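You operate a simulated robot arm through the tools that you are given. There is no shell and no other tool. Be economical: measure what you need, move in short steps, check, and stop when the job is done.

The job below is to be done with a simulated robot arm. You get a single attempt, and the scene is never put back.

JOB
Fetch the bottle from the top of the hold table and set it in the yellow bucket. Put the jar that says "heavy" from the dark belt on the steel scale top and the jar marked "light" on top of the blue scrubber. Put one of the cards from the top of the small shelf in the parts tray. Fetch the beige rag and set it on top of the brown small carton on the top of the long steel table. Press the steel scale on button to switch it on. Pull the pack table drawer open. Do these in any order. Set down upright: jar.

The check looks at the end state, three seconds after you hand in, the way a careful person would. Anything else that was tipped, shoved, dropped, spilled or broken makes it a failure.

ROBOT AND FRAMES
A 7-joint arm with a fingered hand on a trunk, on a base that drives. Base frame: it is fixed to the floor where the robot stands at the start and does not move with it; the origin is under the middle of the robot, x ahead of it, y to its left, z up. Lengths are in m, angles in degrees, forces in N, time in s.
With the tool pointing down near the work surface it reaches from about 0.22 to 0.76 m from the robot's upright axis, wherever it stands. Its first joint turns from -166.0 to 166.0 degrees. Places, roughly: beige rag (9x6x3 cm) [-2.1, 0.9, 0.8]; blue scrubber [-2.25, 2.25, 0.75]; bottle [0.5, 0, 1]; bucket (24x24x23 cm) [0.5, -0.5, 0.9]; card [-2.5, 2, 1]; jar [-2.25, 2.5, 0.75]; pack table drawer [0.4, 2.9, 0.7]; parts tray [-0.75, 6, 0.75]; small carton [-2.25, 1.25, 0.75]; steel scale on button [-2.1, 0.5, 0.8]; steel scale top [-2.3, 0.5, 0.9]. Payload 4 kg.
The TCP is the grasp point between the finger pads, 0.028 m short of the fingertips. In the tool frame z runs along the fingers and y along their closing line. Largest opening 0.168 m; the body of the gripper starts 0.079 m behind the TCP. The gripper is a hand of 4 fingers: y runs from the thumb to the fingers, the wrist lies at [0, 0, -0.249] in the tool frame, and closing takes about 1.5 s.
Orientation is that of the tool frame in the base frame, as a unit quaternion [w, x, y, z]. With the fingers straight down and closing along the base's y, the tool's x points along the base's -x, its y along +y and its z along -z.

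CONTROLS
- The arm moves only by the tool move_arm. Its argument "rows" is a list of rows, each a list of 6 numbers: the shift along the tool's x, y, z in m, then the turn, a rotation vector about the tool's x, y, z in degrees. In form: [[tx, ty, tz, ax, ay, az], ...]. A call has 1 to 20 rows; each row shifts and turns the commanded pose from where the row before left it, along the tool's axes as they then stand. "jaw" is the opening, from 0 (shut) to 1 (fully open), set as the call begins (left out, the last holds). Rows are played at 5 a second. More than 0.05 m and 8.6 degrees between two rows, or a gripper value outside its range, and nothing of the call is played. A pose out of reach is approached as far as the arm can. The call stops where the force on the tool passes 40 N (or 10 N more than at its start, if that is more) or the arm is blocked; 0.2 s more then pass. The fingers move at their own pace (about 0.153 m/s each) and stop on an object; they squeeze with about 23 N. The grip force told is the motor's: it shows also when the fingers shut on nothing. Time passes only in rows, and 0.2 s behind the last, so rows that do not move let the fingers close. The reply holds the time, the measured pose of the TCP, the force on the tool along the base axes, the opening and the grip force, in the units named above and with some noise, with the torque about the TCP (base axes, N m) and any sound that the robot's microphone picked up, and new pictures: "show" is both (left out), scene, wrist or none.
- Cameras (640 x 400 px; columns grow to the right, rows downward): "scene" is now at [0.0134, 0.1256, 1.4556]; the picture's right is [-0.45, -0.89, -0.00], its down [-0.62, 0.31, -0.72] and it looks along [0.64, -0.32, -0.70] (base axes); focal length 249 px, centre (320, 200). "wrist" rides on the gripper at [0.06, -0.06, -0.11] in the tool frame; the picture's right is [0.71, 0.71, 0.00], its down [-0.56, 0.56, -0.61] and it looks along [-0.43, 0.43, 0.79] (tool axes); focal length 265 px, centre (320, 200).
- lift_body(by): slides the trunk up (or, below 0, down) by that many m; the arm and the scene camera ride with it, the base frame stays. It gives what a move gives, with no picture.
- base_move(legs): drives the robot by 1 to 6 legs, each [ahead, turn to the left] in m and degrees, along the robot's own axes; the way and the turn of a leg run together, so that a leg with both is an arc; at most 1.5 m and 180 degrees a leg. The arm and the cameras ride along, it lands a little off, and it stops where it bumps. It gives what a move gives, and a new picture of the scene camera.
- finger_targets(finger1, finger2, finger3, thumb_bend): sets how far each is bent, from 0 (flat) to 1 (curled in); at 0.3 the hand is open as for a grip, at 0.7 the pads meet at the TCP. One left out holds its place. A second passes; each finger stops where it meets its share of the squeeze, and holds until it gets a number again. A gripper value or a shape takes the hand back. It gives what a move gives, with no picture; readings hold the bend of each and the force on the fingers (four entries, about 0 where the hand has none), thumb and palm.
- hand_shape(shape): the hand has 4 fingers and takes this shape, open, in about a second: jaw (thumb against the fingers, like two jaws); tri (thumb and two fingers); tip (a fingertip pinch); poke (one finger out to press); point (the index stretched); flat (the hand flat); cup (the hand cupped); fist (a fist). The gripper value then closes the fingers along that shape, each until it touches; the sizes above hold for jaw. It gives what a move gives, with no picture.
- turn_head(pan, tilt): turns the head with the scene camera to pan (to the left, within 155 degrees either way) and tilt (down, from -29 to 69), counted from straight ahead of the robot. It gives what a move gives, and a new picture of the scene camera.
- locate(camera, pixels): for up to 12 pixels [column, row] of the newest picture of that camera ("zoom" is the newest enlarged one), the place [x, y, z] in the base frame of the surface seen there, good to about 0.002 m. It takes no simulated time.
- enlarge(camera, box): a new picture of the part [left, top, right, bottom] of that camera's present view, enlarged. It takes no simulated time.
- sign_off(): hands the job in; it is judged then, once.

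Go step by step. Measure first, check grasps and placings, and put right what went wrong. The budget is 124 turns and 260 pictures, counting those below and the enlarged ones. Unless the task says otherwise, let go and move clear before handing in, and close with one line.

The tools are called after "Call:" as name(argument=value, ...) on one line, values as JSON. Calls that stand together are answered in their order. move_arm: Moves the arm, as the interface text tells. Its arguments: {"type":"object","properties":{"rows":{"type":"array"},"jaw":{"type":"number"},"show":{"type":"string","enum":["both","scene","wrist","none"]}},"required":["rows"]} The other tools are called the same way: lift_body (by) slides the trunk up or down; hand_shape (shape) gives the hand a shape; finger_targets (finger1, finger2, finger3, thumb_bend) moves the fingers one by one; base_move (legs) drives the base; turn_head (pan, tilt) turns the head that bears the scene camera; locate (camera, pixels) gives the place of the surface under pixels of a picture; enlarge (camera, box) takes an enlarged picture of a part of a camera's view; sign_off () hands the job in.

At the start:

```text
time: 0.0
tool_pos: [0.2678, -0.2721, 0.9991]
ee_rot: [0.0, 0.001, 1.0, -0.001]
wrist_force: [-1.1, 0.3, -0.1]
ft_torque: [0.0, 0.02, -0.03]
grip_width: 0.1676
gripper_force: 0.1
shape: jaw
bend: [0.3, 0.3, 0.3, 0.3]
finger forces: [0.0, 0.0, 0.0, 0.1, 0.0, 0.1]
trunk travel left (down, up): [-0.475, 0.115]
robot x, y, heading: [-0.0017, -0.0002, -0.0]
head pan, tilt: [-26.7, 44.3]
```

scene: 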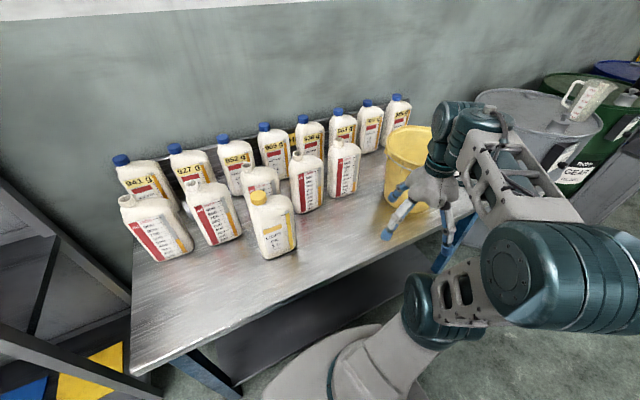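
wrist: 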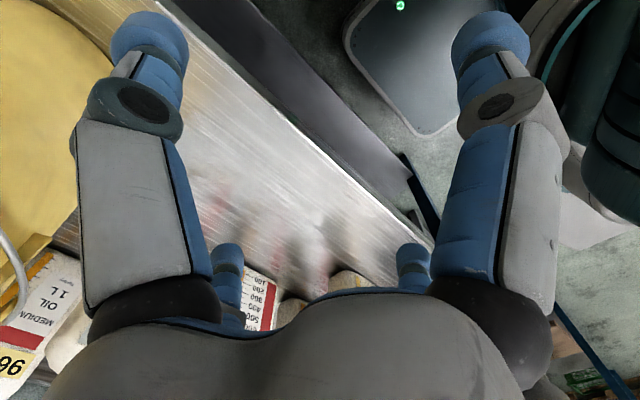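

The scene shows many bottles, with one yellow-capped bottle in front at (270,225). I'll measure the bottles and the bucket.

Call:
locate(camera="scene", pixels=[[258, 197], [276, 235], [280, 257], [222, 222], [160, 235], [312, 190], [343, 170], [408, 140], [400, 165], [262, 178], [330, 215], [430, 130]])

Call:
enlarge(camera="scene", box=[100, 80, 440, 290])

```text
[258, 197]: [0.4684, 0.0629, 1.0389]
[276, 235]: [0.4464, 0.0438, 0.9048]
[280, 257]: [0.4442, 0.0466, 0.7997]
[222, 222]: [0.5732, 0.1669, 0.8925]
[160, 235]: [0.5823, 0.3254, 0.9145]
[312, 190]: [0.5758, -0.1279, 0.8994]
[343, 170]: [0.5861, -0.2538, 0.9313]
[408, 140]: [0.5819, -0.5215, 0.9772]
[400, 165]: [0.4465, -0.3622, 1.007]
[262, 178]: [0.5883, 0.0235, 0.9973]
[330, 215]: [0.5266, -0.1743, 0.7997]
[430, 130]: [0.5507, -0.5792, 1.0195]
```

```text
1.88 times, centred on (270, 185) of scene
```

zoom: 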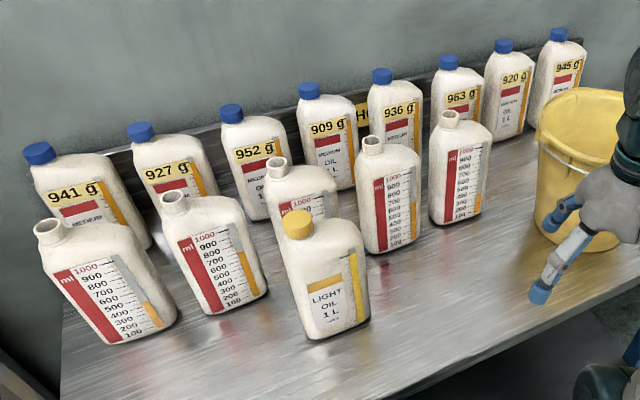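

The front yellow-cap bottle ("LIGHT OIL") is the single odd one out, around [0.47,0.05]. I'll measure its outline and the bucket opening in the zoom.

Call:
locate(camera="zoom", pixels=[[297, 220], [285, 245], [308, 330], [368, 318], [285, 270], [360, 240], [325, 290], [340, 225], [540, 125], [600, 95], [590, 180], [570, 245]])

Call:
turn_head(pan=-30, tilt=55)

```text
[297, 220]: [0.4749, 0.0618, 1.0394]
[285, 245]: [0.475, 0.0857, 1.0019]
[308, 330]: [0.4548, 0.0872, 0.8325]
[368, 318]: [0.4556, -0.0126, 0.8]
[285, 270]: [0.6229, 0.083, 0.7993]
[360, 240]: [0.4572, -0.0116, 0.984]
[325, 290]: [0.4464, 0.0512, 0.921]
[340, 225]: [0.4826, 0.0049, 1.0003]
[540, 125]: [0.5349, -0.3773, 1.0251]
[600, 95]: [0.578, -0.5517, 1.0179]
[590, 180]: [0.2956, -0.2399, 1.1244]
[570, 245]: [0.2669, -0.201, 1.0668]
```

```text
time: 0.7
tool_pos: [0.2672, -0.2725, 1.0003]
ee_rot: [0.001, 0.0, 1.0, 0.0]
wrist_force: [-0.3, 0.2, 0.3]
ft_torque: [0.03, 0.02, -0.02]
grip_width: 0.1679
gripper_force: 0.1
shape: jaw
bend: [0.3, 0.3, 0.3, 0.3]
finger forces: [0.1, 0.0, 0.0, 0.0, 0.0, 0.1]
trunk travel left (down, up): [-0.475, 0.115]
robot x, y, heading: [0.0007, 0.0054, 0.1]
head pan, tilt: [-30.0, 55.0]
```

scene: 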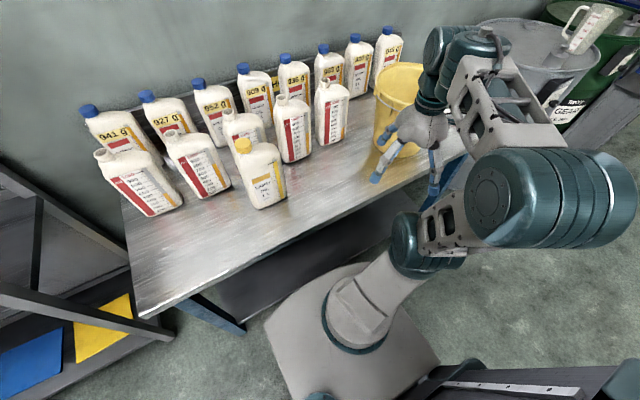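

The bottle spans y from -0.012 to 0.087, with its front at x=0.446 and the cap top at z 1.04. I'll measure the neighbouring bottles and the bucket rim, then raise the hand and bring it above the bottle.

Call:
locate(camera="scene", pixels=[[229, 182], [222, 160], [285, 150], [310, 155], [250, 120], [268, 150], [376, 92], [395, 66], [420, 64], [390, 105], [243, 140], [280, 158]])

Call:
move_arm(rows=[[0, 0, -0.045, 0, 0, 0], [0, 0, -0.045, 0, 0, 0], [0, 0, -0.045, 0, 0, 0], [-0.0266, 0.039, 0, 0, 0, 0], [-0.0266, 0.039, 0, 0, 0, 0], [-0.0266, 0.039, 0, 0, 0, 0], [-0.0266, 0.039, 0, 0, 0, 0], [-0.0266, 0.039, 0, 0, 0, 0], [-0.0266, 0.039, 0, 0, 0, 0], [-0.0266, 0.039, 0, 0, 0, 0], [-0.0266, 0.039, 0, 0, 0, 0], [0, 0, 0, 0, 0, 0]])

```text
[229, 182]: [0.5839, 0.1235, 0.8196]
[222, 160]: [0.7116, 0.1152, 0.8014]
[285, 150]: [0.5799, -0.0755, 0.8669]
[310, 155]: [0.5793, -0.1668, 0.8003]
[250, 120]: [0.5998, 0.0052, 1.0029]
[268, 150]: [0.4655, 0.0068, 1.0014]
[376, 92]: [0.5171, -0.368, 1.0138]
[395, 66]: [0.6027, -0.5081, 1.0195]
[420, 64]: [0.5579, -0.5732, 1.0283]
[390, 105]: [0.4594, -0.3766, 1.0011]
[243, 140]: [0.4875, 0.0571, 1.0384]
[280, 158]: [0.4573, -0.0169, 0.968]
```

```text
time: 3.3
tool_pos: [0.4794, 0.0397, 1.1343]
ee_rot: [0.001, 0.001, 1.0, 0.0]
wrist_force: [-0.7, 0.1, -0.8]
ft_torque: [-0.01, 0.03, 0.01]
grip_width: 0.1679
gripper_force: 0.0
shape: jaw
bend: [0.3, 0.3, 0.3, 0.3]
finger forces: [0.0, 0.1, 0.0, 0.0, 0.0, 0.0]
trunk travel left (down, up): [-0.475, 0.115]
robot x, y, heading: [-0.0052, -0.0006, 0.2]
head pan, tilt: [-30.0, 55.0]
```

scene: 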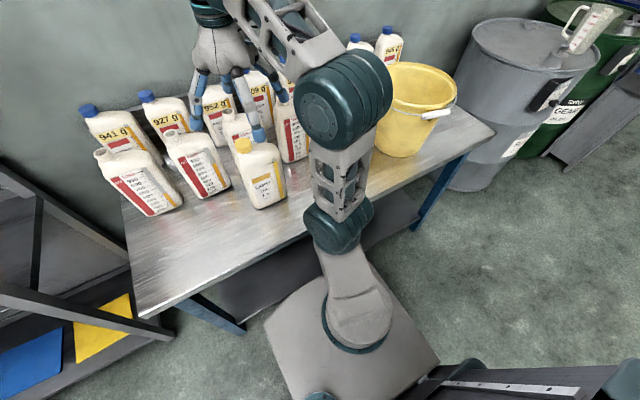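
wrist: 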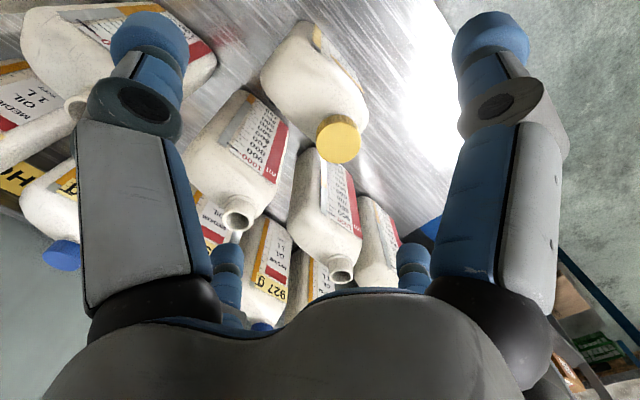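

The hand is above the bottles. I need to know where the fingers really sit, so I'll locate the fingertips and the yellow cap (340,138) in the wrist view.

Call:
locate(camera="wrist", pixels=[[150, 40], [490, 45], [228, 255], [412, 255], [340, 138], [330, 190], [265, 65], [360, 85], [310, 35], [240, 210], [343, 270]])

Call:
enlarge(camera="scene", box=[160, 0, 320, 220])

```text
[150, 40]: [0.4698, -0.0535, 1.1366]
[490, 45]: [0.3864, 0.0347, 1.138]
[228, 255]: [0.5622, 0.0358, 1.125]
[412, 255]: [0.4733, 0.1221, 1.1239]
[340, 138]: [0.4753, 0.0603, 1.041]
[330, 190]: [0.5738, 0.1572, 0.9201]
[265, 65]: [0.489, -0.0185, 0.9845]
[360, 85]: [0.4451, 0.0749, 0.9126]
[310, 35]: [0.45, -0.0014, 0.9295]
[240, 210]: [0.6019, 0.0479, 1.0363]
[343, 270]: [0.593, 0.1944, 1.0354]
```

```text
1.82 times, centred on (240, 110) of scene
```

zoom: 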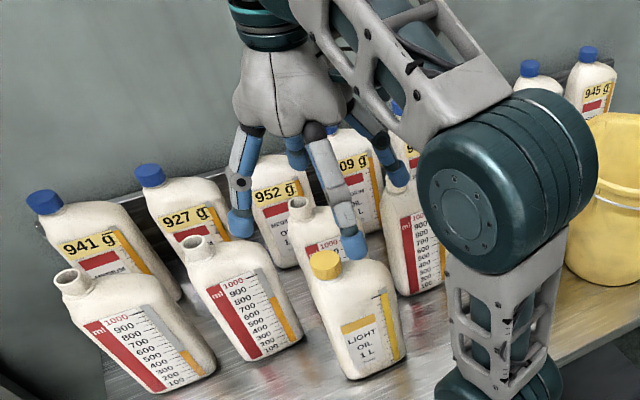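

The hand is four fingers in a cross, so there is also a finger 0.085 out on each of ±x. I'll close partly to clear the bottle behind (x≥0.575), then descend to z 0.976.

Call:
move_arm(rows=[[0, -0.003, 0, 0, 0, 0], [0, 0, 0.03, 0, 0, 0], [0, 0, 0.03, 0, 0, 0], [0, 0, 0.025, 0, 0, 0], [0, 0, 0.02, 0, 0, 0], [0, 0, 0.02, 0, 0, 0], [0, 0, 0.018, 0, 0, 0], [0, 0, 0.015, 0, 0, 0], [0, 0, 0, 0, 0, 0]], jaw=0.78)

```text
time: 5.3
tool_pos: [0.4804, 0.0401, 0.9773]
ee_rot: [-0.001, 0.001, 1.0, 0.0]
wrist_force: [-0.6, -0.4, -0.1]
ft_torque: [-0.01, -0.01, -0.01]
grip_width: 0.1312
gripper_force: 0.1
shape: jaw
bend: [0.23, 0.23, 0.23, 0.23]
finger forces: [0.0, 0.0, 0.1, 0.1, 0.1, 0.0]
trunk travel left (down, up): [-0.475, 0.115]
robot x, y, heading: [0.0026, 0.0015, -0.1]
head pan, tilt: [-30.0, 55.0]
```

scene: 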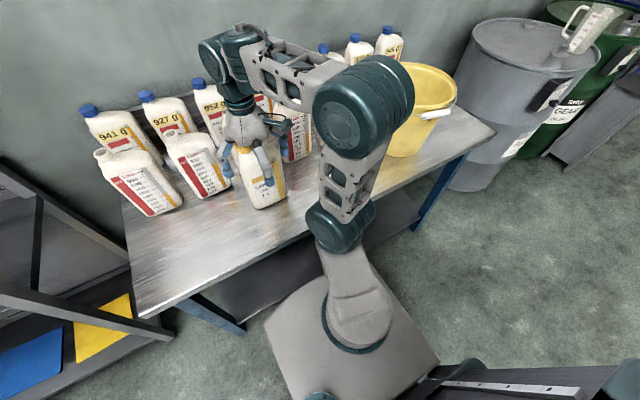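
wrist: 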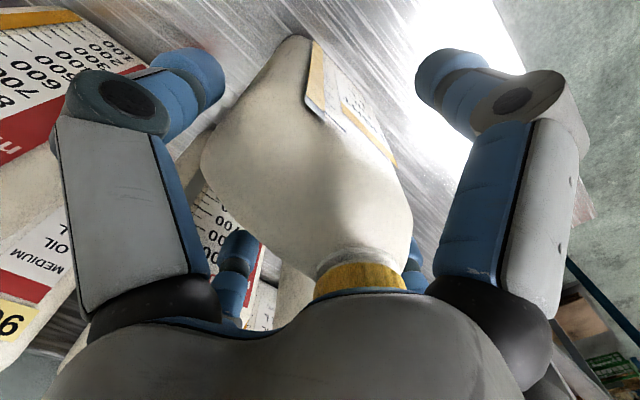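

The bottle is centred between all four fingers with no contact. Closing now, then a small test lift.

Call:
move_arm(rows=[[0, 0, 0, 0, 0, 0], [0, 0, 0, 0, 0, 0], [0, 0, 0, 0, 0, 0], [0, 0, 0, 0, 0, 0], [0, 0, 0, 0, 0, 0], [0, 0, 0, 0, 0, 0], [0, 0, 0, 0, 0, 0], [0, 0, 0, 0, 0, 0], [0, 0, -0.01, 0, 0, 0], [0, 0, -0.02, 0, 0, 0]], jaw=0)

```text
time: 7.5
tool_pos: [0.4807, 0.038, 1.0071]
ee_rot: [-0.001, -0.001, 1.0, -0.001]
wrist_force: [-0.4, -1.2, -9.1]
ft_torque: [0.02, 0.0, 0.02]
grip_width: 0.0904
gripper_force: 22.9
shape: jaw
bend: [0.79, 0.31, 0.79, 0.27]
finger forces: [21.1, 20.7, 20.7, 0.0, 21.1, 0.0]
trunk travel left (down, up): [-0.475, 0.115]
robot x, y, heading: [0.0005, 0.0006, -0.1]
head pan, tilt: [-30.0, 55.0]
```

scene: 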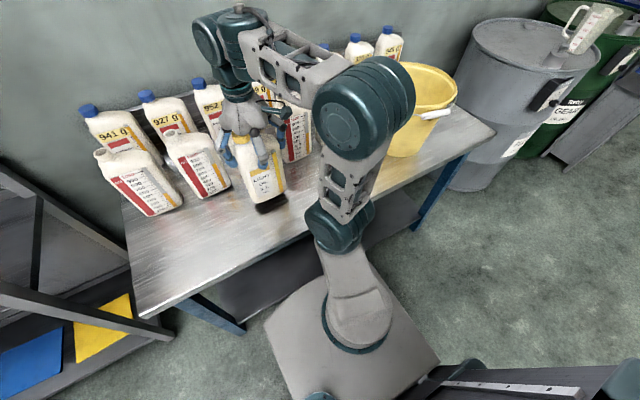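
wrist: 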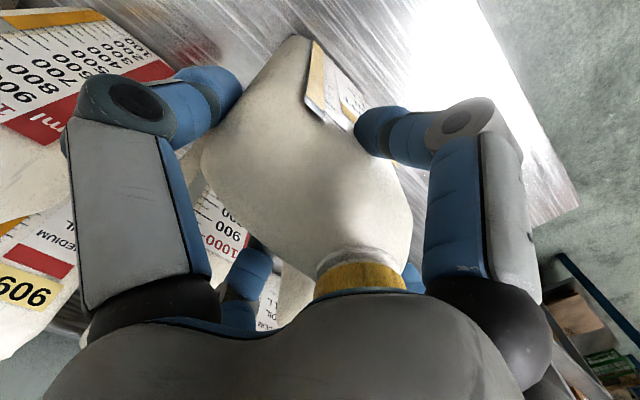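

The bottle is held, about 0.9 kg. I'll lift it until its base clears the bucket rim, then measure the rim.

Call:
move_arm(rows=[[0, 0, -0.04, 0, 0, 0], [0, 0, -0.04, 0, 0, 0], [0, 0, -0.04, 0, 0, 0], [0, 0, -0.04, 0, 0, 0], [0, 0, -0.04, 0, 0, 0], [0, 0, -0.04, 0, 0, 0], [0, 0, -0.03, 0, 0, 0], [0, 0, 0, 0, 0, 0]], show="scene")

Call:
enlarge(camera="scene", box=[340, 30, 500, 180])

```text
time: 9.3
tool_pos: [0.4865, 0.0348, 1.1602]
ee_rot: [0.0, -0.001, 1.0, 0.0]
wrist_force: [-0.4, 0.2, -8.9]
ft_torque: [0.02, -0.02, 0.03]
grip_width: 0.0905
gripper_force: 23.2
shape: jaw
bend: [0.79, 0.31, 0.79, 0.27]
finger forces: [21.0, 21.4, 21.1, 0.1, 21.6, 0.1]
out of reach, approached as far as the arm can: row 4, 5, 6, 7
trunk travel left (down, up): [-0.475, 0.115]
robot x, y, heading: [-0.0015, 0.0019, -0.0]
head pan, tilt: [-30.0, 55.0]
```

scene: 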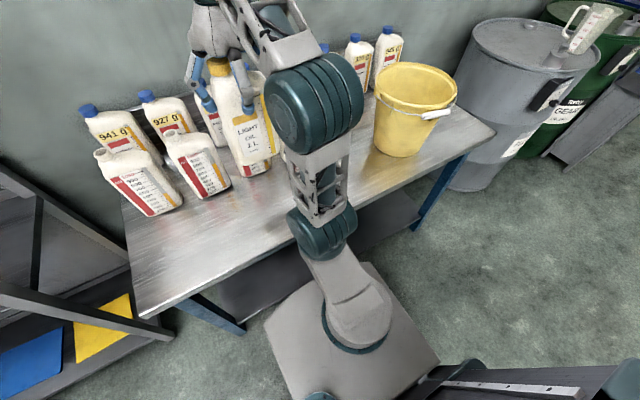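

```text
2.67 times, centred on (420, 105) of scene
```

zoom: 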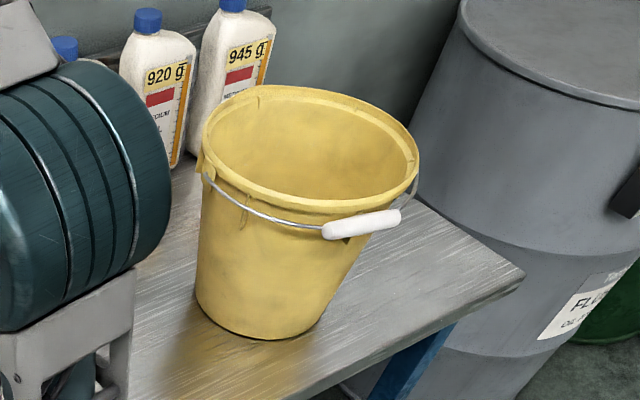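

The arm's height limit here is z 1.16, so I'll raise the trunk and drive closer to the bucket. First I'll measure the bucket rim, the table edge and the robot's base.

Call:
locate(camera="zoom", pixels=[[208, 130], [260, 92], [340, 98], [415, 160], [318, 200], [230, 178], [340, 225], [520, 275], [270, 332], [300, 180]])

Call:
locate(camera="scene", pixels=[[250, 285], [160, 365], [275, 318], [380, 268], [430, 350], [280, 375], [165, 340], [400, 215], [230, 320]])

Call:
lift_body(by=0.11)

Call:
turn_head(pan=-100, tilt=45)

Call:
turn_head(pan=150, tilt=35)

```text
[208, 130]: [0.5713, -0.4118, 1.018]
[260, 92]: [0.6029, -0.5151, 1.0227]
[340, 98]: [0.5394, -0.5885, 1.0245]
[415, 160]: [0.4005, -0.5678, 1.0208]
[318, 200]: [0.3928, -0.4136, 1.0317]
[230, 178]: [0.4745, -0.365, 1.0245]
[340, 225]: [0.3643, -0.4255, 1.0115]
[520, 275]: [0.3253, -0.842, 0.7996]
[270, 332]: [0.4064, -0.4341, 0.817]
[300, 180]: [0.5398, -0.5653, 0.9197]
```

```text
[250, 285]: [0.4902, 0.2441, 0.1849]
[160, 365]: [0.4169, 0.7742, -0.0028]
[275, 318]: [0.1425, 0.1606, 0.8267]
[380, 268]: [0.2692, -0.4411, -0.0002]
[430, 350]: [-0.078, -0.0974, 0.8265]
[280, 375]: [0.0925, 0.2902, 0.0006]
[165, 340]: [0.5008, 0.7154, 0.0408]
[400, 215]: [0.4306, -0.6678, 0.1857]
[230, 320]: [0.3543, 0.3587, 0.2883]
```

```text
time: 10.8
tool_pos: [0.4866, 0.0352, 1.2691]
ee_rot: [-0.001, 0.0, 1.0, 0.0]
wrist_force: [-0.1, -0.6, -9.0]
ft_torque: [0.03, 0.03, 0.0]
grip_width: 0.0905
gripper_force: 22.9
shape: jaw
bend: [0.79, 0.31, 0.79, 0.27]
finger forces: [20.9, 21.4, 21.0, 0.0, 21.6, 0.1]
trunk travel left (down, up): [-0.585, 0.005]
robot x, y, heading: [0.0002, 0.0009, -0.0]
head pan, tilt: [-30.0, 55.0]
```

```text
time: 12.2
tool_pos: [0.4853, 0.0344, 1.2699]
ee_rot: [0.0, 0.0, 1.0, 0.0]
wrist_force: [0.4, 0.2, -8.9]
ft_torque: [0.05, -0.01, -0.04]
grip_width: 0.0901
gripper_force: 23.0
shape: jaw
bend: [0.79, 0.31, 0.79, 0.27]
finger forces: [20.9, 21.5, 21.1, 0.0, 21.6, 0.0]
trunk travel left (down, up): [-0.585, 0.005]
robot x, y, heading: [-0.0003, 0.0002, 0.1]
head pan, tilt: [-100.0, 45.0]
```

scene: 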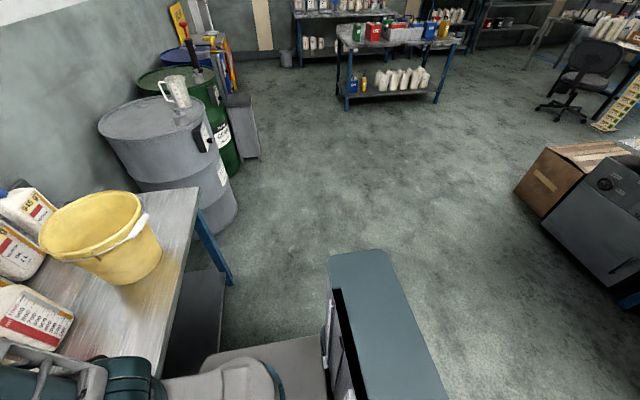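

```text
time: 15.7
tool_pos: [0.4845, 0.0358, 1.2707]
ee_rot: [0.0, 0.001, 1.0, 0.0]
wrist_force: [-0.3, -0.9, -9.1]
ft_torque: [0.05, -0.02, 0.0]
grip_width: 0.0903
gripper_force: 22.6
shape: jaw
bend: [0.79, 0.31, 0.79, 0.27]
finger forces: [20.8, 21.4, 21.1, 0.0, 21.5, 0.0]
trunk travel left (down, up): [-0.585, 0.005]
robot x, y, heading: [0.0021, -0.0004, 0.0]
head pan, tilt: [150.0, 35.0]
```

scene: 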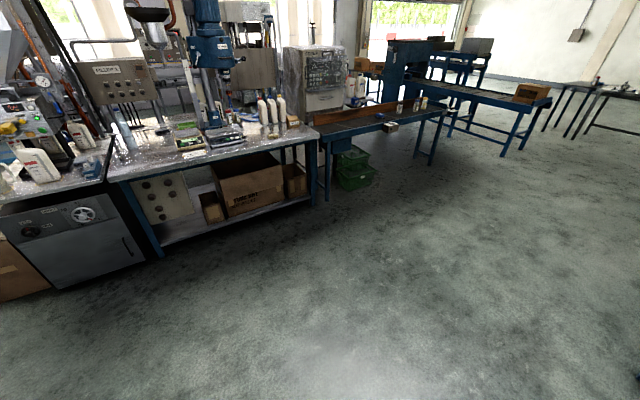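

There is open floor all round. The bucket's rim centre is at about [0.492,-0.482] with the top at z 1.025, and the bottle base is now at about 1.09. I'll back off, sidestep right 0.48 and come back in.

Call:
base_move(legs=[[-0.2, 0], [0, -90], [0.5, 0], [0, 90], [0.2, 0]])

Call:
turn_head(pan=-10, tilt=55)

```text
time: 28.8
tool_pos: [0.4565, -0.4503, 1.2702]
ee_rot: [0.001, -0.006, 1.0, 0.0]
wrist_force: [0.7, 0.0, -9.2]
ft_torque: [0.04, 0.02, 0.01]
grip_width: 0.0898
gripper_force: 23.3
shape: jaw
bend: [0.79, 0.31, 0.79, 0.27]
finger forces: [20.1, 21.3, 21.0, 0.1, 21.1, 0.1]
trunk travel left (down, up): [-0.585, 0.005]
robot x, y, heading: [-0.0282, -0.4918, 0.9]
head pan, tilt: [150.0, 35.0]
```

scene: 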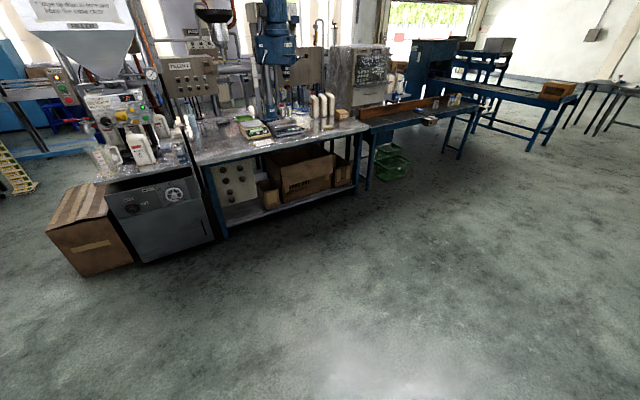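

```text
time: 31.3
tool_pos: [0.4558, -0.4517, 1.2699]
ee_rot: [-0.001, -0.006, 1.0, 0.0]
wrist_force: [0.4, -0.6, -9.5]
ft_torque: [0.01, 0.01, 0.01]
grip_width: 0.0898
gripper_force: 22.2
shape: jaw
bend: [0.79, 0.31, 0.79, 0.27]
finger forces: [20.2, 21.3, 21.0, 0.0, 21.1, 0.0]
trunk travel left (down, up): [-0.585, 0.005]
robot x, y, heading: [-0.0287, -0.493, 0.5]
head pan, tilt: [-10.0, 55.0]
```

scene: 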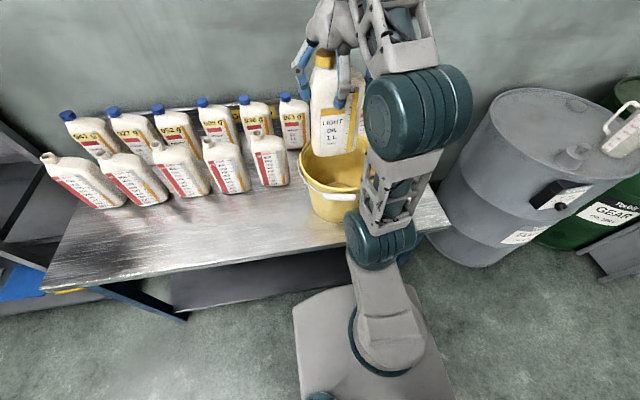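

The bottle hangs just above the bucket, offset about (0.036,-0.03) from its centre. I'll centre it and then check.

Call:
move_arm(rows=[[-0.018, -0.015, 0, 0, 0, 0], [-0.018, -0.015, 0, 0, 0, 0], [0, 0, 0, 0, 0, 0]])

```text
time: 32.1
tool_pos: [0.4861, -0.4807, 1.2672]
ee_rot: [0.0, -0.007, 1.0, 0.001]
wrist_force: [0.7, -0.1, -9.3]
ft_torque: [0.01, -0.03, 0.02]
grip_width: 0.0901
gripper_force: 23.8
shape: jaw
bend: [0.79, 0.31, 0.79, 0.27]
finger forces: [20.3, 21.3, 21.1, 0.2, 21.2, 0.0]
out of reach, approached as far as the arm can: row 2
trunk travel left (down, up): [-0.585, 0.005]
robot x, y, heading: [-0.0284, -0.4949, 0.5]
head pan, tilt: [-10.0, 55.0]
```

scene: 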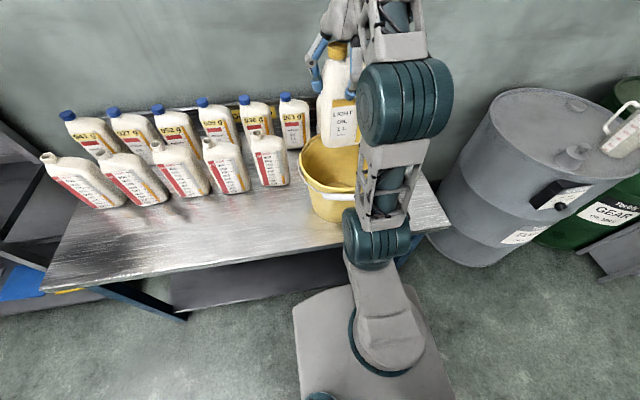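
wrist: 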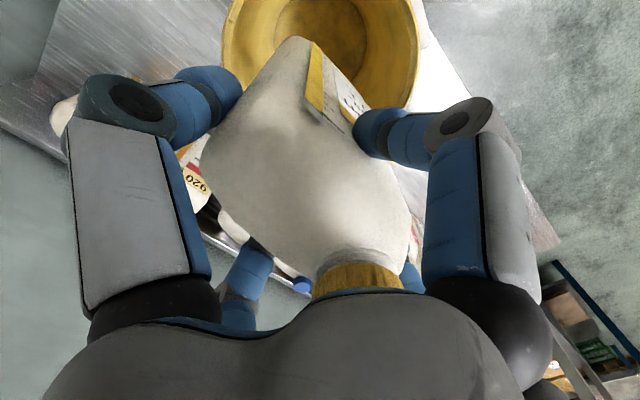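

The bottle is over the bucket. I'll lower it in steps, ending slowly.

Call:
move_arm(rows=[[-0.005, 0, 0.02, 0, 0, 0], [0, 0, 0.035, 0, 0, 0], [0, 0, 0.035, 0, 0, 0], [0, 0, 0.035, 0, 0, 0], [0, 0, 0.035, 0, 0, 0], [0, 0, 0.035, 0, 0, 0], [0, 0, 0.03, 0, 0, 0], [0, 0, 0.02, 0, 0, 0], [0, 0, 0.01, 0, 0, 0], [0, 0, 0.005, 0, 0, 0], [0, 0, 0, 0, 0, 0]])

```text
time: 34.5
tool_pos: [0.4889, -0.4804, 1.0071]
ee_rot: [0.001, -0.005, 1.0, 0.0]
wrist_force: [-0.6, -0.2, -9.4]
ft_torque: [0.06, 0.0, -0.04]
grip_width: 0.09
gripper_force: 22.7
shape: jaw
bend: [0.79, 0.31, 0.79, 0.27]
finger forces: [20.0, 21.3, 21.1, 0.0, 21.0, 0.0]
trunk travel left (down, up): [-0.585, 0.005]
robot x, y, heading: [-0.0282, -0.493, 0.6]
head pan, tilt: [-10.0, 55.0]
```

scene: 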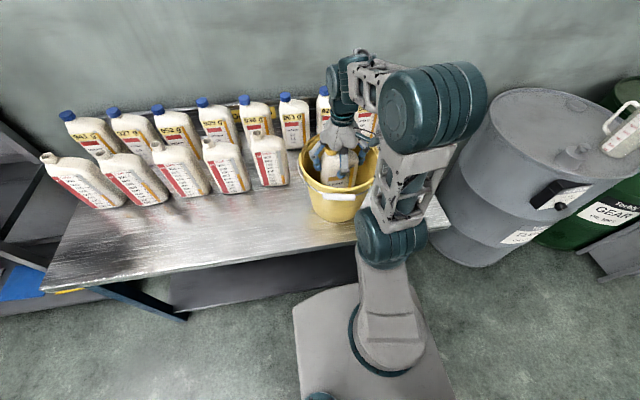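
wrist: 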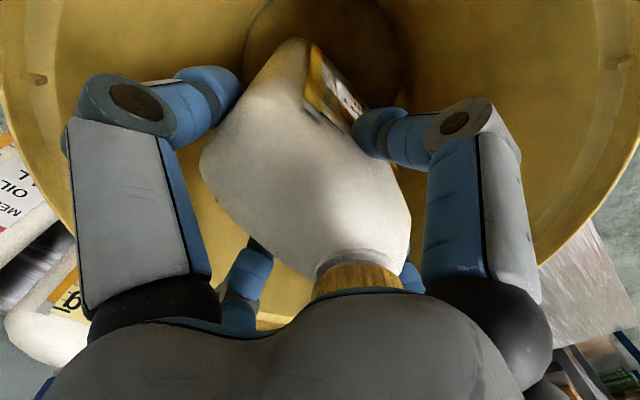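

Centred inside the bucket with no contact yet. I'll lower in small steps until the weight transfers.

Call:
move_arm(rows=[[0, 0, 0.006, 0, 0, 0], [0, 0, 0.005, 0, 0, 0], [0, 0, 0.005, 0, 0, 0], [0, 0, 0.003, 0, 0, 0], [0, 0, 0, 0, 0, 0]], show="none")

```text
time: 35.7
tool_pos: [0.4897, -0.4803, 0.9892]
ee_rot: [-0.001, -0.005, 1.0, 0.0]
wrist_force: [0.3, 0.6, -9.0]
ft_torque: [0.0, 0.03, -0.01]
grip_width: 0.0902
gripper_force: 23.5
shape: jaw
bend: [0.79, 0.31, 0.79, 0.27]
finger forces: [20.1, 21.3, 21.0, 0.0, 21.1, 0.0]
trunk travel left (down, up): [-0.585, 0.005]
robot x, y, heading: [-0.0271, -0.4983, 0.7]
head pan, tilt: [-10.0, 55.0]
```

Call:
move_arm(rows=[[0, 0, 0.003, 0, 0, 0], [0, 0, 0.003, 0, 0, 0], [0, 0, 0.002, 0, 0, 0], [0, 0, 0.002, 0, 0, 0], [0, 0, 0, 0, 0, 0]], show="none")

```text
time: 36.9
tool_pos: [0.4903, -0.4796, 0.9806]
ee_rot: [0.004, -0.006, 1.0, 0.0]
wrist_force: [-1.7, -0.2, 22.3]
ft_torque: [-0.07, 0.04, 0.01]
grip_width: 0.0896
gripper_force: 23.2
shape: jaw
bend: [0.79, 0.31, 0.79, 0.27]
finger forces: [23.7, 22.8, 23.2, 0.0, 22.5, 0.1]
trunk travel left (down, up): [-0.585, 0.005]
robot x, y, heading: [-0.0292, -0.494, 0.6]
head pan, tilt: [-10.0, 55.0]
```

The force has reversed to +22 N, so the bottle is on the bucket floor. I'll relieve the pressure, open moderately and look.

Call:
move_arm(rows=[[0, 0, -0.002, 0, 0, 0], [0, 0, 0, 0, 0, 0]], show="none")

Call:
move_arm(rows=[[0, 0, 0, 0, 0, 0], [0, 0, 0, 0, 0, 0], [0, 0, 0, 0, 0, 0], [0, 0, 0, 0, 0, 0], [0, 0, 0, 0, 0, 0]], jaw=0.75)

```text
time: 37.5
tool_pos: [0.4909, -0.4798, 0.9815]
ee_rot: [0.002, -0.006, 1.0, 0.001]
wrist_force: [3.7, 0.8, 14.0]
ft_torque: [-0.01, -0.15, 0.03]
grip_width: 0.0899
gripper_force: 23.2
shape: jaw
bend: [0.79, 0.31, 0.79, 0.27]
finger forces: [22.2, 22.9, 23.8, 0.0, 22.2, 0.0]
trunk travel left (down, up): [-0.585, 0.005]
robot x, y, heading: [-0.0288, -0.4935, 1.0]
head pan, tilt: [-10.0, 55.0]
```

```text
time: 38.7
tool_pos: [0.4913, -0.4804, 0.9804]
ee_rot: [0.0, -0.006, 1.0, 0.0]
wrist_force: [0.1, 0.3, 0.6]
ft_torque: [0.0, 0.01, 0.02]
grip_width: 0.1255
gripper_force: 0.1
shape: jaw
bend: [0.24, 0.24, 0.24, 0.24]
finger forces: [0.1, 0.0, 0.0, 0.0, 0.0, 0.0]
trunk travel left (down, up): [-0.585, 0.005]
robot x, y, heading: [-0.0267, -0.4924, 0.7]
head pan, tilt: [-10.0, 55.0]
```

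scene: 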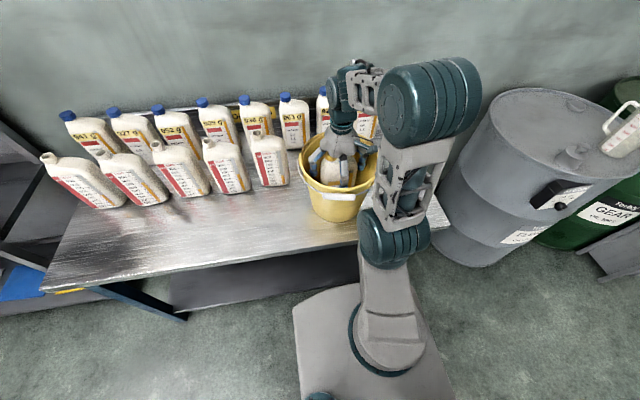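
wrist: 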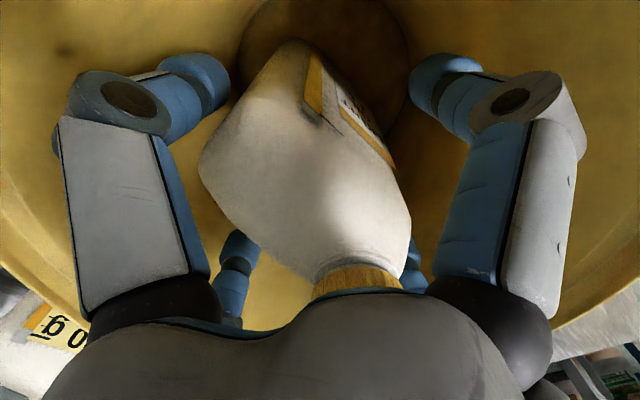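

Released cleanly and the bottle stands in the bucket. I'll rise straight up, pull back, and look toward the far side.

Call:
move_arm(rows=[[0, 0, -0.04, 0, 0, 0], [0, 0, -0.04, 0, 0, 0], [0, 0, -0.04, 0, 0, 0], [0, 0, -0.04, 0, 0, 0], [0, 0, -0.03, 0, 0, 0], [0.04, 0, 0, 0, 0, 0], [0.04, 0, 0, 0, 0, 0], [0.04, 0, 0, 0, 0, 0], [0.04, 0, 0, 0, 0, 0], [0, 0, 0, 0, 0, 0]], show="scene")

Call:
base_move(legs=[[-0.3, 0], [0, 90]])

Call:
turn_head(pan=60, tilt=25)

Call:
turn_head(pan=0, tilt=25)

```text
time: 40.9
tool_pos: [0.3276, -0.4849, 1.1681]
ee_rot: [0.0, -0.007, 1.0, 0.0]
wrist_force: [0.0, 0.0, -0.8]
ft_torque: [-0.03, 0.02, -0.01]
grip_width: 0.1255
gripper_force: 0.1
shape: jaw
bend: [0.24, 0.24, 0.24, 0.24]
finger forces: [0.0, 0.0, 0.0, 0.1, 0.0, 0.0]
trunk travel left (down, up): [-0.585, 0.005]
robot x, y, heading: [-0.0293, -0.4908, 0.6]
head pan, tilt: [-10.0, 55.0]
```

scene: 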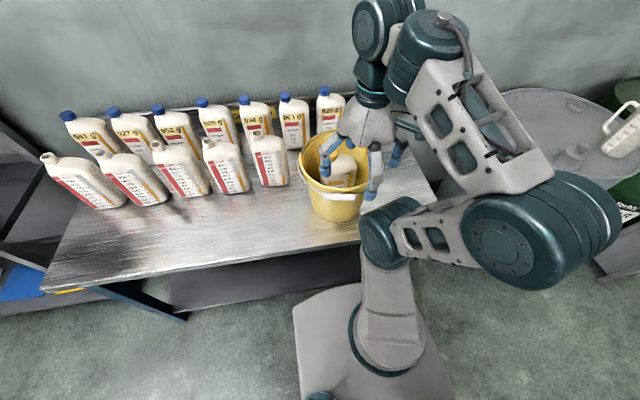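

```text
time: 46.6
tool_pos: [-0.3254, -0.1394, 1.1685]
ee_rot: [0.0, 0.708, -0.706, 0.0]
wrist_force: [-0.4, 0.6, -0.4]
ft_torque: [-0.04, 0.01, -0.01]
grip_width: 0.1259
gripper_force: 0.0
shape: jaw
bend: [0.24, 0.24, 0.24, 0.24]
finger forces: [0.0, 0.0, 0.1, 0.1, 0.1, 0.0]
trunk travel left (down, up): [-0.585, 0.005]
robot x, y, heading: [-0.3196, -0.4979, 90.2]
head pan, tilt: [-10.0, 55.0]
```

scene: 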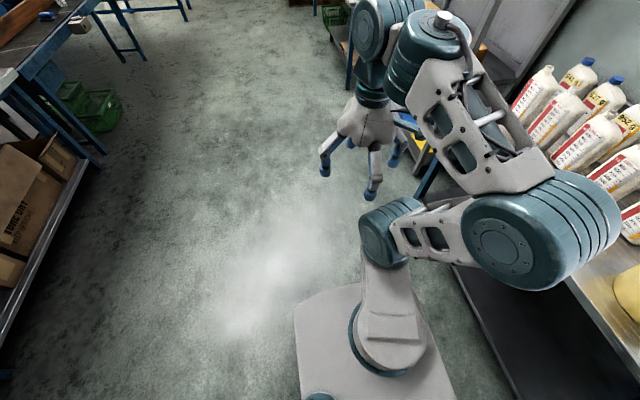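

```text
time: 48.1
tool_pos: [-0.3249, -0.1406, 1.1693]
ee_rot: [-0.001, 0.708, -0.706, -0.001]
wrist_force: [0.8, -1.1, 0.1]
ft_torque: [-0.01, -0.01, -0.02]
grip_width: 0.1256
gripper_force: 0.1
shape: jaw
bend: [0.24, 0.24, 0.24, 0.24]
finger forces: [0.1, 0.1, 0.0, 0.0, 0.1, 0.1]
trunk travel left (down, up): [-0.585, 0.005]
robot x, y, heading: [-0.3225, -0.4976, 90.2]
head pan, tilt: [60.0, 25.0]
```

scene: 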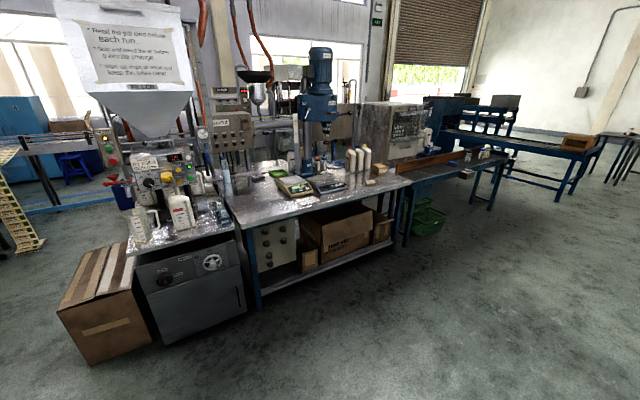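

```text
time: 49.4
tool_pos: [-0.3243, -0.1404, 1.1684]
ee_rot: [-0.001, 0.708, -0.706, 0.0]
wrist_force: [-0.7, 0.7, 0.2]
ft_torque: [-0.01, 0.01, 0.0]
grip_width: 0.1255
gripper_force: 0.0
shape: jaw
bend: [0.24, 0.24, 0.24, 0.24]
finger forces: [0.0, 0.0, 0.1, 0.1, 0.0, 0.0]
trunk travel left (down, up): [-0.585, 0.005]
robot x, y, heading: [-0.3176, -0.4977, 90.2]
head pan, tilt: [0.0, 25.0]
```

scene: 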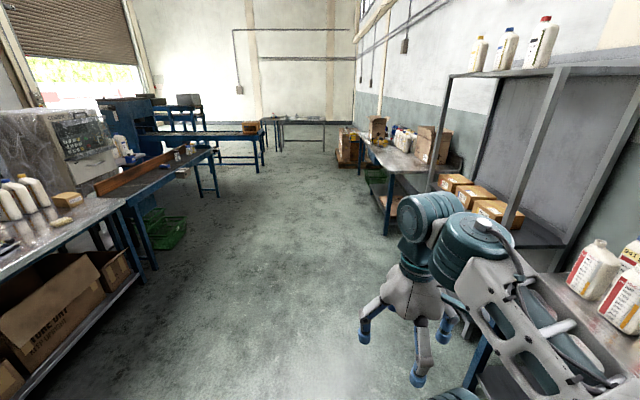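

The bottle task looks right. The long steel table with the scales (292,185), (330,180) is to the left. I'll locate some points there and drive across.

Call:
turn_head(pan=60, tilt=30)

Call:
locate(camera="scene", pixels=[[250, 190], [400, 147], [292, 150], [330, 145], [380, 132], [450, 145], [490, 115], [180, 175], [350, 120], [300, 138], [510, 110], [245, 260]])

Call:
base_move(legs=[[1.35, 0], [0, 90], [0.9, 0]])

Call:
turn_head(pan=0, tilt=40)

```text
time: 50.7
tool_pos: [-0.3259, -0.1409, 1.1684]
ee_rot: [-0.001, 0.708, -0.707, -0.001]
wrist_force: [0.3, -0.1, 0.2]
ft_torque: [0.0, 0.01, 0.0]
grip_width: 0.1256
gripper_force: 0.2
shape: jaw
bend: [0.24, 0.24, 0.24, 0.24]
finger forces: [0.1, 0.1, 0.0, 0.0, 0.0, 0.0]
trunk travel left (down, up): [-0.585, 0.005]
robot x, y, heading: [-0.3242, -0.4985, 90.1]
head pan, tilt: [60.0, 30.0]
```

scene: 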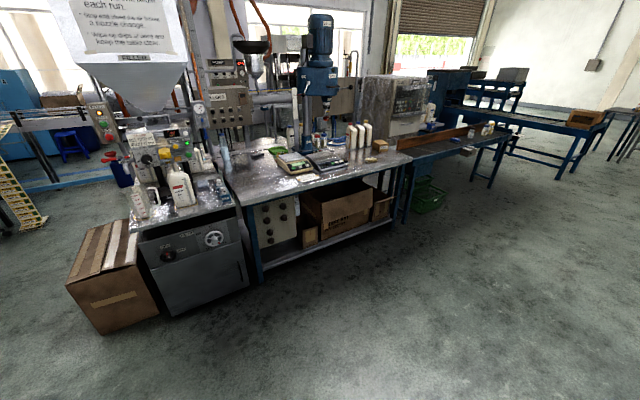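

```text
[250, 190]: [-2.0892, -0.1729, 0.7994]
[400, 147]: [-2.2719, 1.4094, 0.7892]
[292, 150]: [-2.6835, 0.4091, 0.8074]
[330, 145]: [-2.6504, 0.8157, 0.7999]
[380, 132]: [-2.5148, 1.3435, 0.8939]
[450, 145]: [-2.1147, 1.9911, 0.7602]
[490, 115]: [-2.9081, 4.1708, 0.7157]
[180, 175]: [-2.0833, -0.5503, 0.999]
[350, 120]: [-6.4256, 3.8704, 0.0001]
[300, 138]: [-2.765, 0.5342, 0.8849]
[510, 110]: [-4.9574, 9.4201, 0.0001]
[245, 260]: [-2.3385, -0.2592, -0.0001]
```

```text
time: 65.6
tool_pos: [-1.6021, 0.8787, 1.1693]
ee_rot: [0.0, 1.0, -0.003, 0.0]
wrist_force: [0.3, -0.4, -0.2]
ft_torque: [-0.01, 0.03, -0.02]
grip_width: 0.1255
gripper_force: 0.0
shape: jaw
bend: [0.24, 0.24, 0.24, 0.24]
finger forces: [0.0, 0.0, 0.0, 0.1, 0.0, 0.0]
trunk travel left (down, up): [-0.585, 0.005]
robot x, y, heading: [-1.2463, 0.8811, 179.7]
head pan, tilt: [60.0, 30.0]
```

scene: 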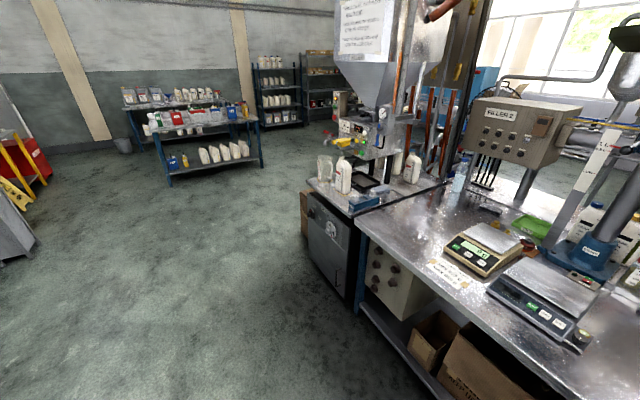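

```text
time: 66.9
tool_pos: [-1.6021, 0.8784, 1.1693]
ee_rot: [0.0, 1.0, -0.001, -0.001]
wrist_force: [0.5, 0.2, -0.3]
ft_torque: [-0.01, -0.03, -0.01]
grip_width: 0.1256
gripper_force: 0.1
shape: jaw
bend: [0.24, 0.24, 0.24, 0.24]
finger forces: [0.1, 0.0, 0.0, 0.0, 0.0, 0.0]
trunk travel left (down, up): [-0.585, 0.005]
robot x, y, heading: [-1.2479, 0.8806, 179.9]
head pan, tilt: [0.0, 40.0]
```

scene: 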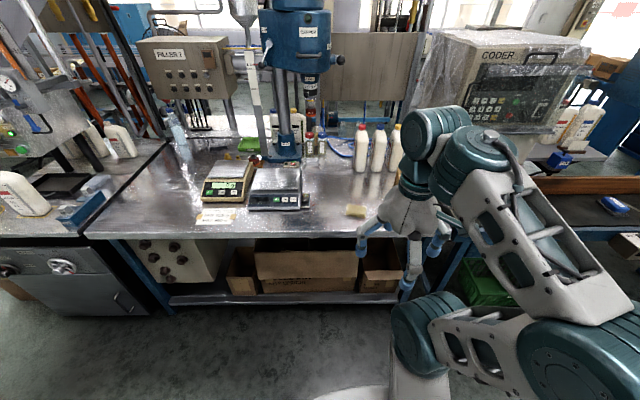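

Two scales at (228,180) and (278,188), and the rag at (357,211). I'll enlarge and measure.

Call:
enlarge(camera="scene", box=[180, 140, 400, 250])

Call:
locate(camera="scene", pixels=[[228, 172], [278, 178], [220, 188], [270, 201], [305, 197], [357, 211], [240, 236], [252, 160], [155, 190], [570, 160], [470, 250], [250, 202]])

Call:
turn_head(pan=-40, tilt=35)

```text
2.91 times, centred on (290, 195) of scene
```

zoom: 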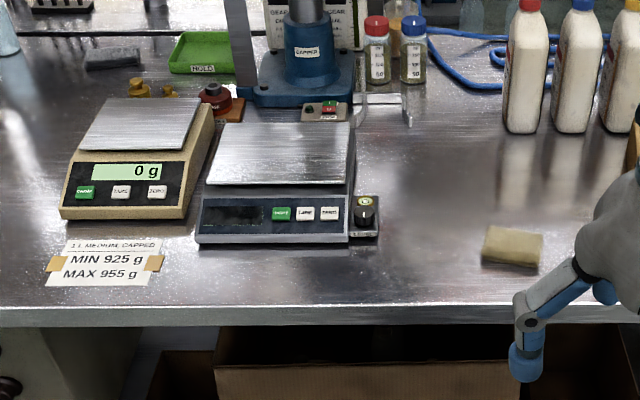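

```text
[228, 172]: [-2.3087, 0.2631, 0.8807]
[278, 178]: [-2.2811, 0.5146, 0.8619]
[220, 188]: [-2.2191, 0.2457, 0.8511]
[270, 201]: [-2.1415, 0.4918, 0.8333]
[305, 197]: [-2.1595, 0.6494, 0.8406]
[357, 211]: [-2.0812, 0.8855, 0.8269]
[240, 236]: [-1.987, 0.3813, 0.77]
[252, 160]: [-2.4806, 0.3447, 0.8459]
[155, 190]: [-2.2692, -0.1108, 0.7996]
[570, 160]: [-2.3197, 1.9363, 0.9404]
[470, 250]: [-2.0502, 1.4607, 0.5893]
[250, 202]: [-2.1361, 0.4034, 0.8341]
```

```text
time: 68.0
tool_pos: [-1.6041, 0.879, 1.1693]
ee_rot: [0.0, 1.0, -0.001, -0.001]
wrist_force: [0.1, 0.0, 0.3]
ft_torque: [0.01, 0.0, 0.01]
grip_width: 0.1258
gripper_force: 0.0
shape: jaw
bend: [0.24, 0.24, 0.24, 0.24]
finger forces: [0.0, 0.0, 0.0, 0.0, 0.1, 0.1]
trunk travel left (down, up): [-0.585, 0.005]
robot x, y, heading: [-1.2444, 0.8832, 179.5]
head pan, tilt: [-40.0, 35.0]
```

scene: 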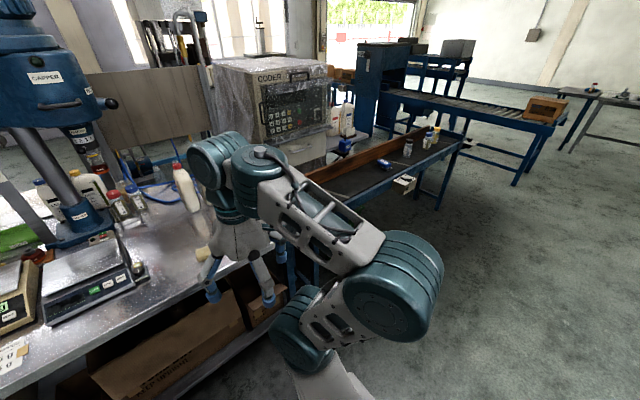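

The steel scale is the dark one with a blank display, at [-2.28,0.51]. Jars are on the belt to the right at (408,147) and (428,135). First the rag and carton, so I'll drive to about (-1.55,1.05).

Call:
base_move(legs=[[0, -30], [0.35, 0], [0, 30]])

Call:
turn_head(pan=-10, tilt=45)

```text
time: 73.2
tool_pos: [-1.9008, 1.0503, 1.1683]
ee_rot: [0.0, 1.0, 0.0, -0.001]
wrist_force: [0.8, -0.4, 0.6]
ft_torque: [0.01, 0.0, 0.02]
grip_width: 0.1257
gripper_force: 0.1
shape: jaw
bend: [0.24, 0.24, 0.24, 0.24]
finger forces: [0.1, 0.0, 0.0, 0.1, 0.0, 0.0]
trunk travel left (down, up): [-0.585, 0.005]
robot x, y, heading: [-1.5475, 1.0517, 180.1]
head pan, tilt: [-40.0, 35.0]
```

scene: 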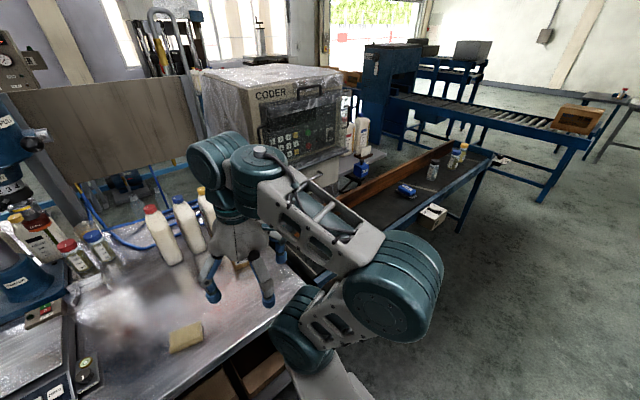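

```text
time: 74.1
tool_pos: [-1.9006, 1.051, 1.1685]
ee_rot: [0.0, 1.0, 0.0, -0.001]
wrist_force: [-0.1, -0.4, -0.1]
ft_torque: [0.0, -0.01, -0.01]
grip_width: 0.1256
gripper_force: 0.1
shape: jaw
bend: [0.24, 0.24, 0.24, 0.24]
finger forces: [0.0, 0.0, 0.0, 0.0, 0.0, 0.0]
trunk travel left (down, up): [-0.585, 0.005]
robot x, y, heading: [-1.5445, 1.0502, 179.9]
head pan, tilt: [-10.0, 45.0]
```

scene: 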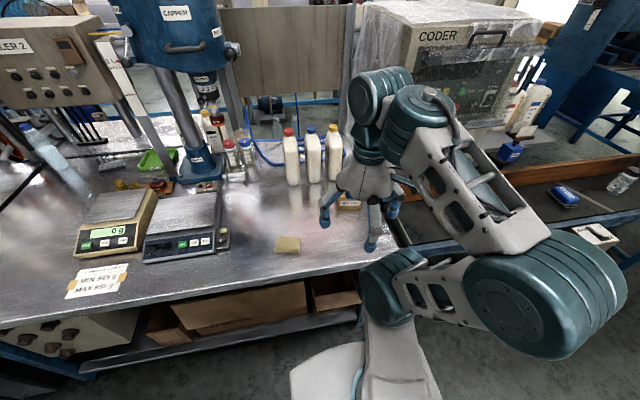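

The rag is at (288,244) and the brown carton at (348,205) behind the hand. I'll measure the rag and move the hand over it for a wrist view.

Call:
locate(camera="scene", pixels=[[276, 237], [300, 238], [299, 252], [275, 252], [288, 244], [343, 203], [352, 208], [348, 201]])

Call:
move_arm(rows=[[-0.035, 0.03, 0, 0, 0, 0], [-0.035, 0.03, 0, 0, 0, 0], [-0.035, 0.03, 0, 0, 0, 0], [-0.035, 0.03, 0, 0, 0, 0], [-0.035, 0.03, 0, 0, 0, 0], [0, 0.01, 0.04, 0, 0, 0], [0, 0, 0.04, 0, 0, 0], [0, 0, 0.04, 0, 0, 0], [0, 0, 0, 0, 0, 0]])

```text
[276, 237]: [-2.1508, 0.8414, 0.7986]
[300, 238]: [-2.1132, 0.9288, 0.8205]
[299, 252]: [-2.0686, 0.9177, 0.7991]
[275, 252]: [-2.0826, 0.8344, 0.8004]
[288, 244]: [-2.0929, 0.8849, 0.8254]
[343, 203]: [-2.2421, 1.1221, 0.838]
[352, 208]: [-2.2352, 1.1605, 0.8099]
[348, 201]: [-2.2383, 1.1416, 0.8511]
```

```text
time: 76.1
tool_pos: [-2.0751, 0.8928, 1.0489]
ee_rot: [0.0, 1.0, -0.001, -0.001]
wrist_force: [-0.5, 0.8, 0.2]
ft_torque: [-0.02, 0.02, 0.01]
grip_width: 0.1258
gripper_force: 0.1
shape: jaw
bend: [0.24, 0.24, 0.24, 0.24]
finger forces: [0.0, 0.0, 0.0, 0.1, 0.0, 0.1]
trunk travel left (down, up): [-0.585, 0.005]
robot x, y, heading: [-1.5466, 1.0558, 180.2]
head pan, tilt: [-10.0, 45.0]
```

scene: 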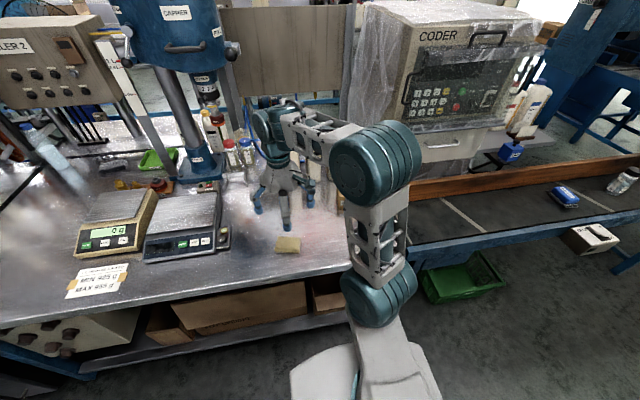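
wrist: 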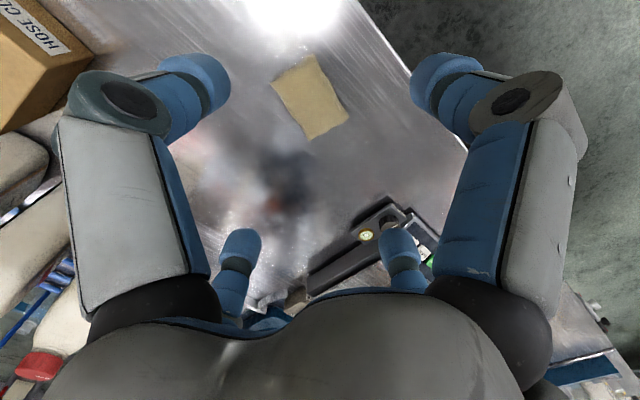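

The rag shows at (310,97) in the wrist view; I'll measure its corners.

Call:
locate(camera="wrist", pixels=[[274, 86], [309, 56], [347, 118], [311, 138], [310, 97], [40, 70], [10, 90], [70, 55], [85, 60], [5, 125]])

```text
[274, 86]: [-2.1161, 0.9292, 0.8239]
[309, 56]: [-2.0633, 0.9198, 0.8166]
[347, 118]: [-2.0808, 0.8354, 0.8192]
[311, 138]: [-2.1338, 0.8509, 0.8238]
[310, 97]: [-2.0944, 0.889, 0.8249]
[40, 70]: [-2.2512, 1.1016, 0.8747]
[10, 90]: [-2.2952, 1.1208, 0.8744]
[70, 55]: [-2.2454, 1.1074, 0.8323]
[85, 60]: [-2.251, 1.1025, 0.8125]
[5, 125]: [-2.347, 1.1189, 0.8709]
```

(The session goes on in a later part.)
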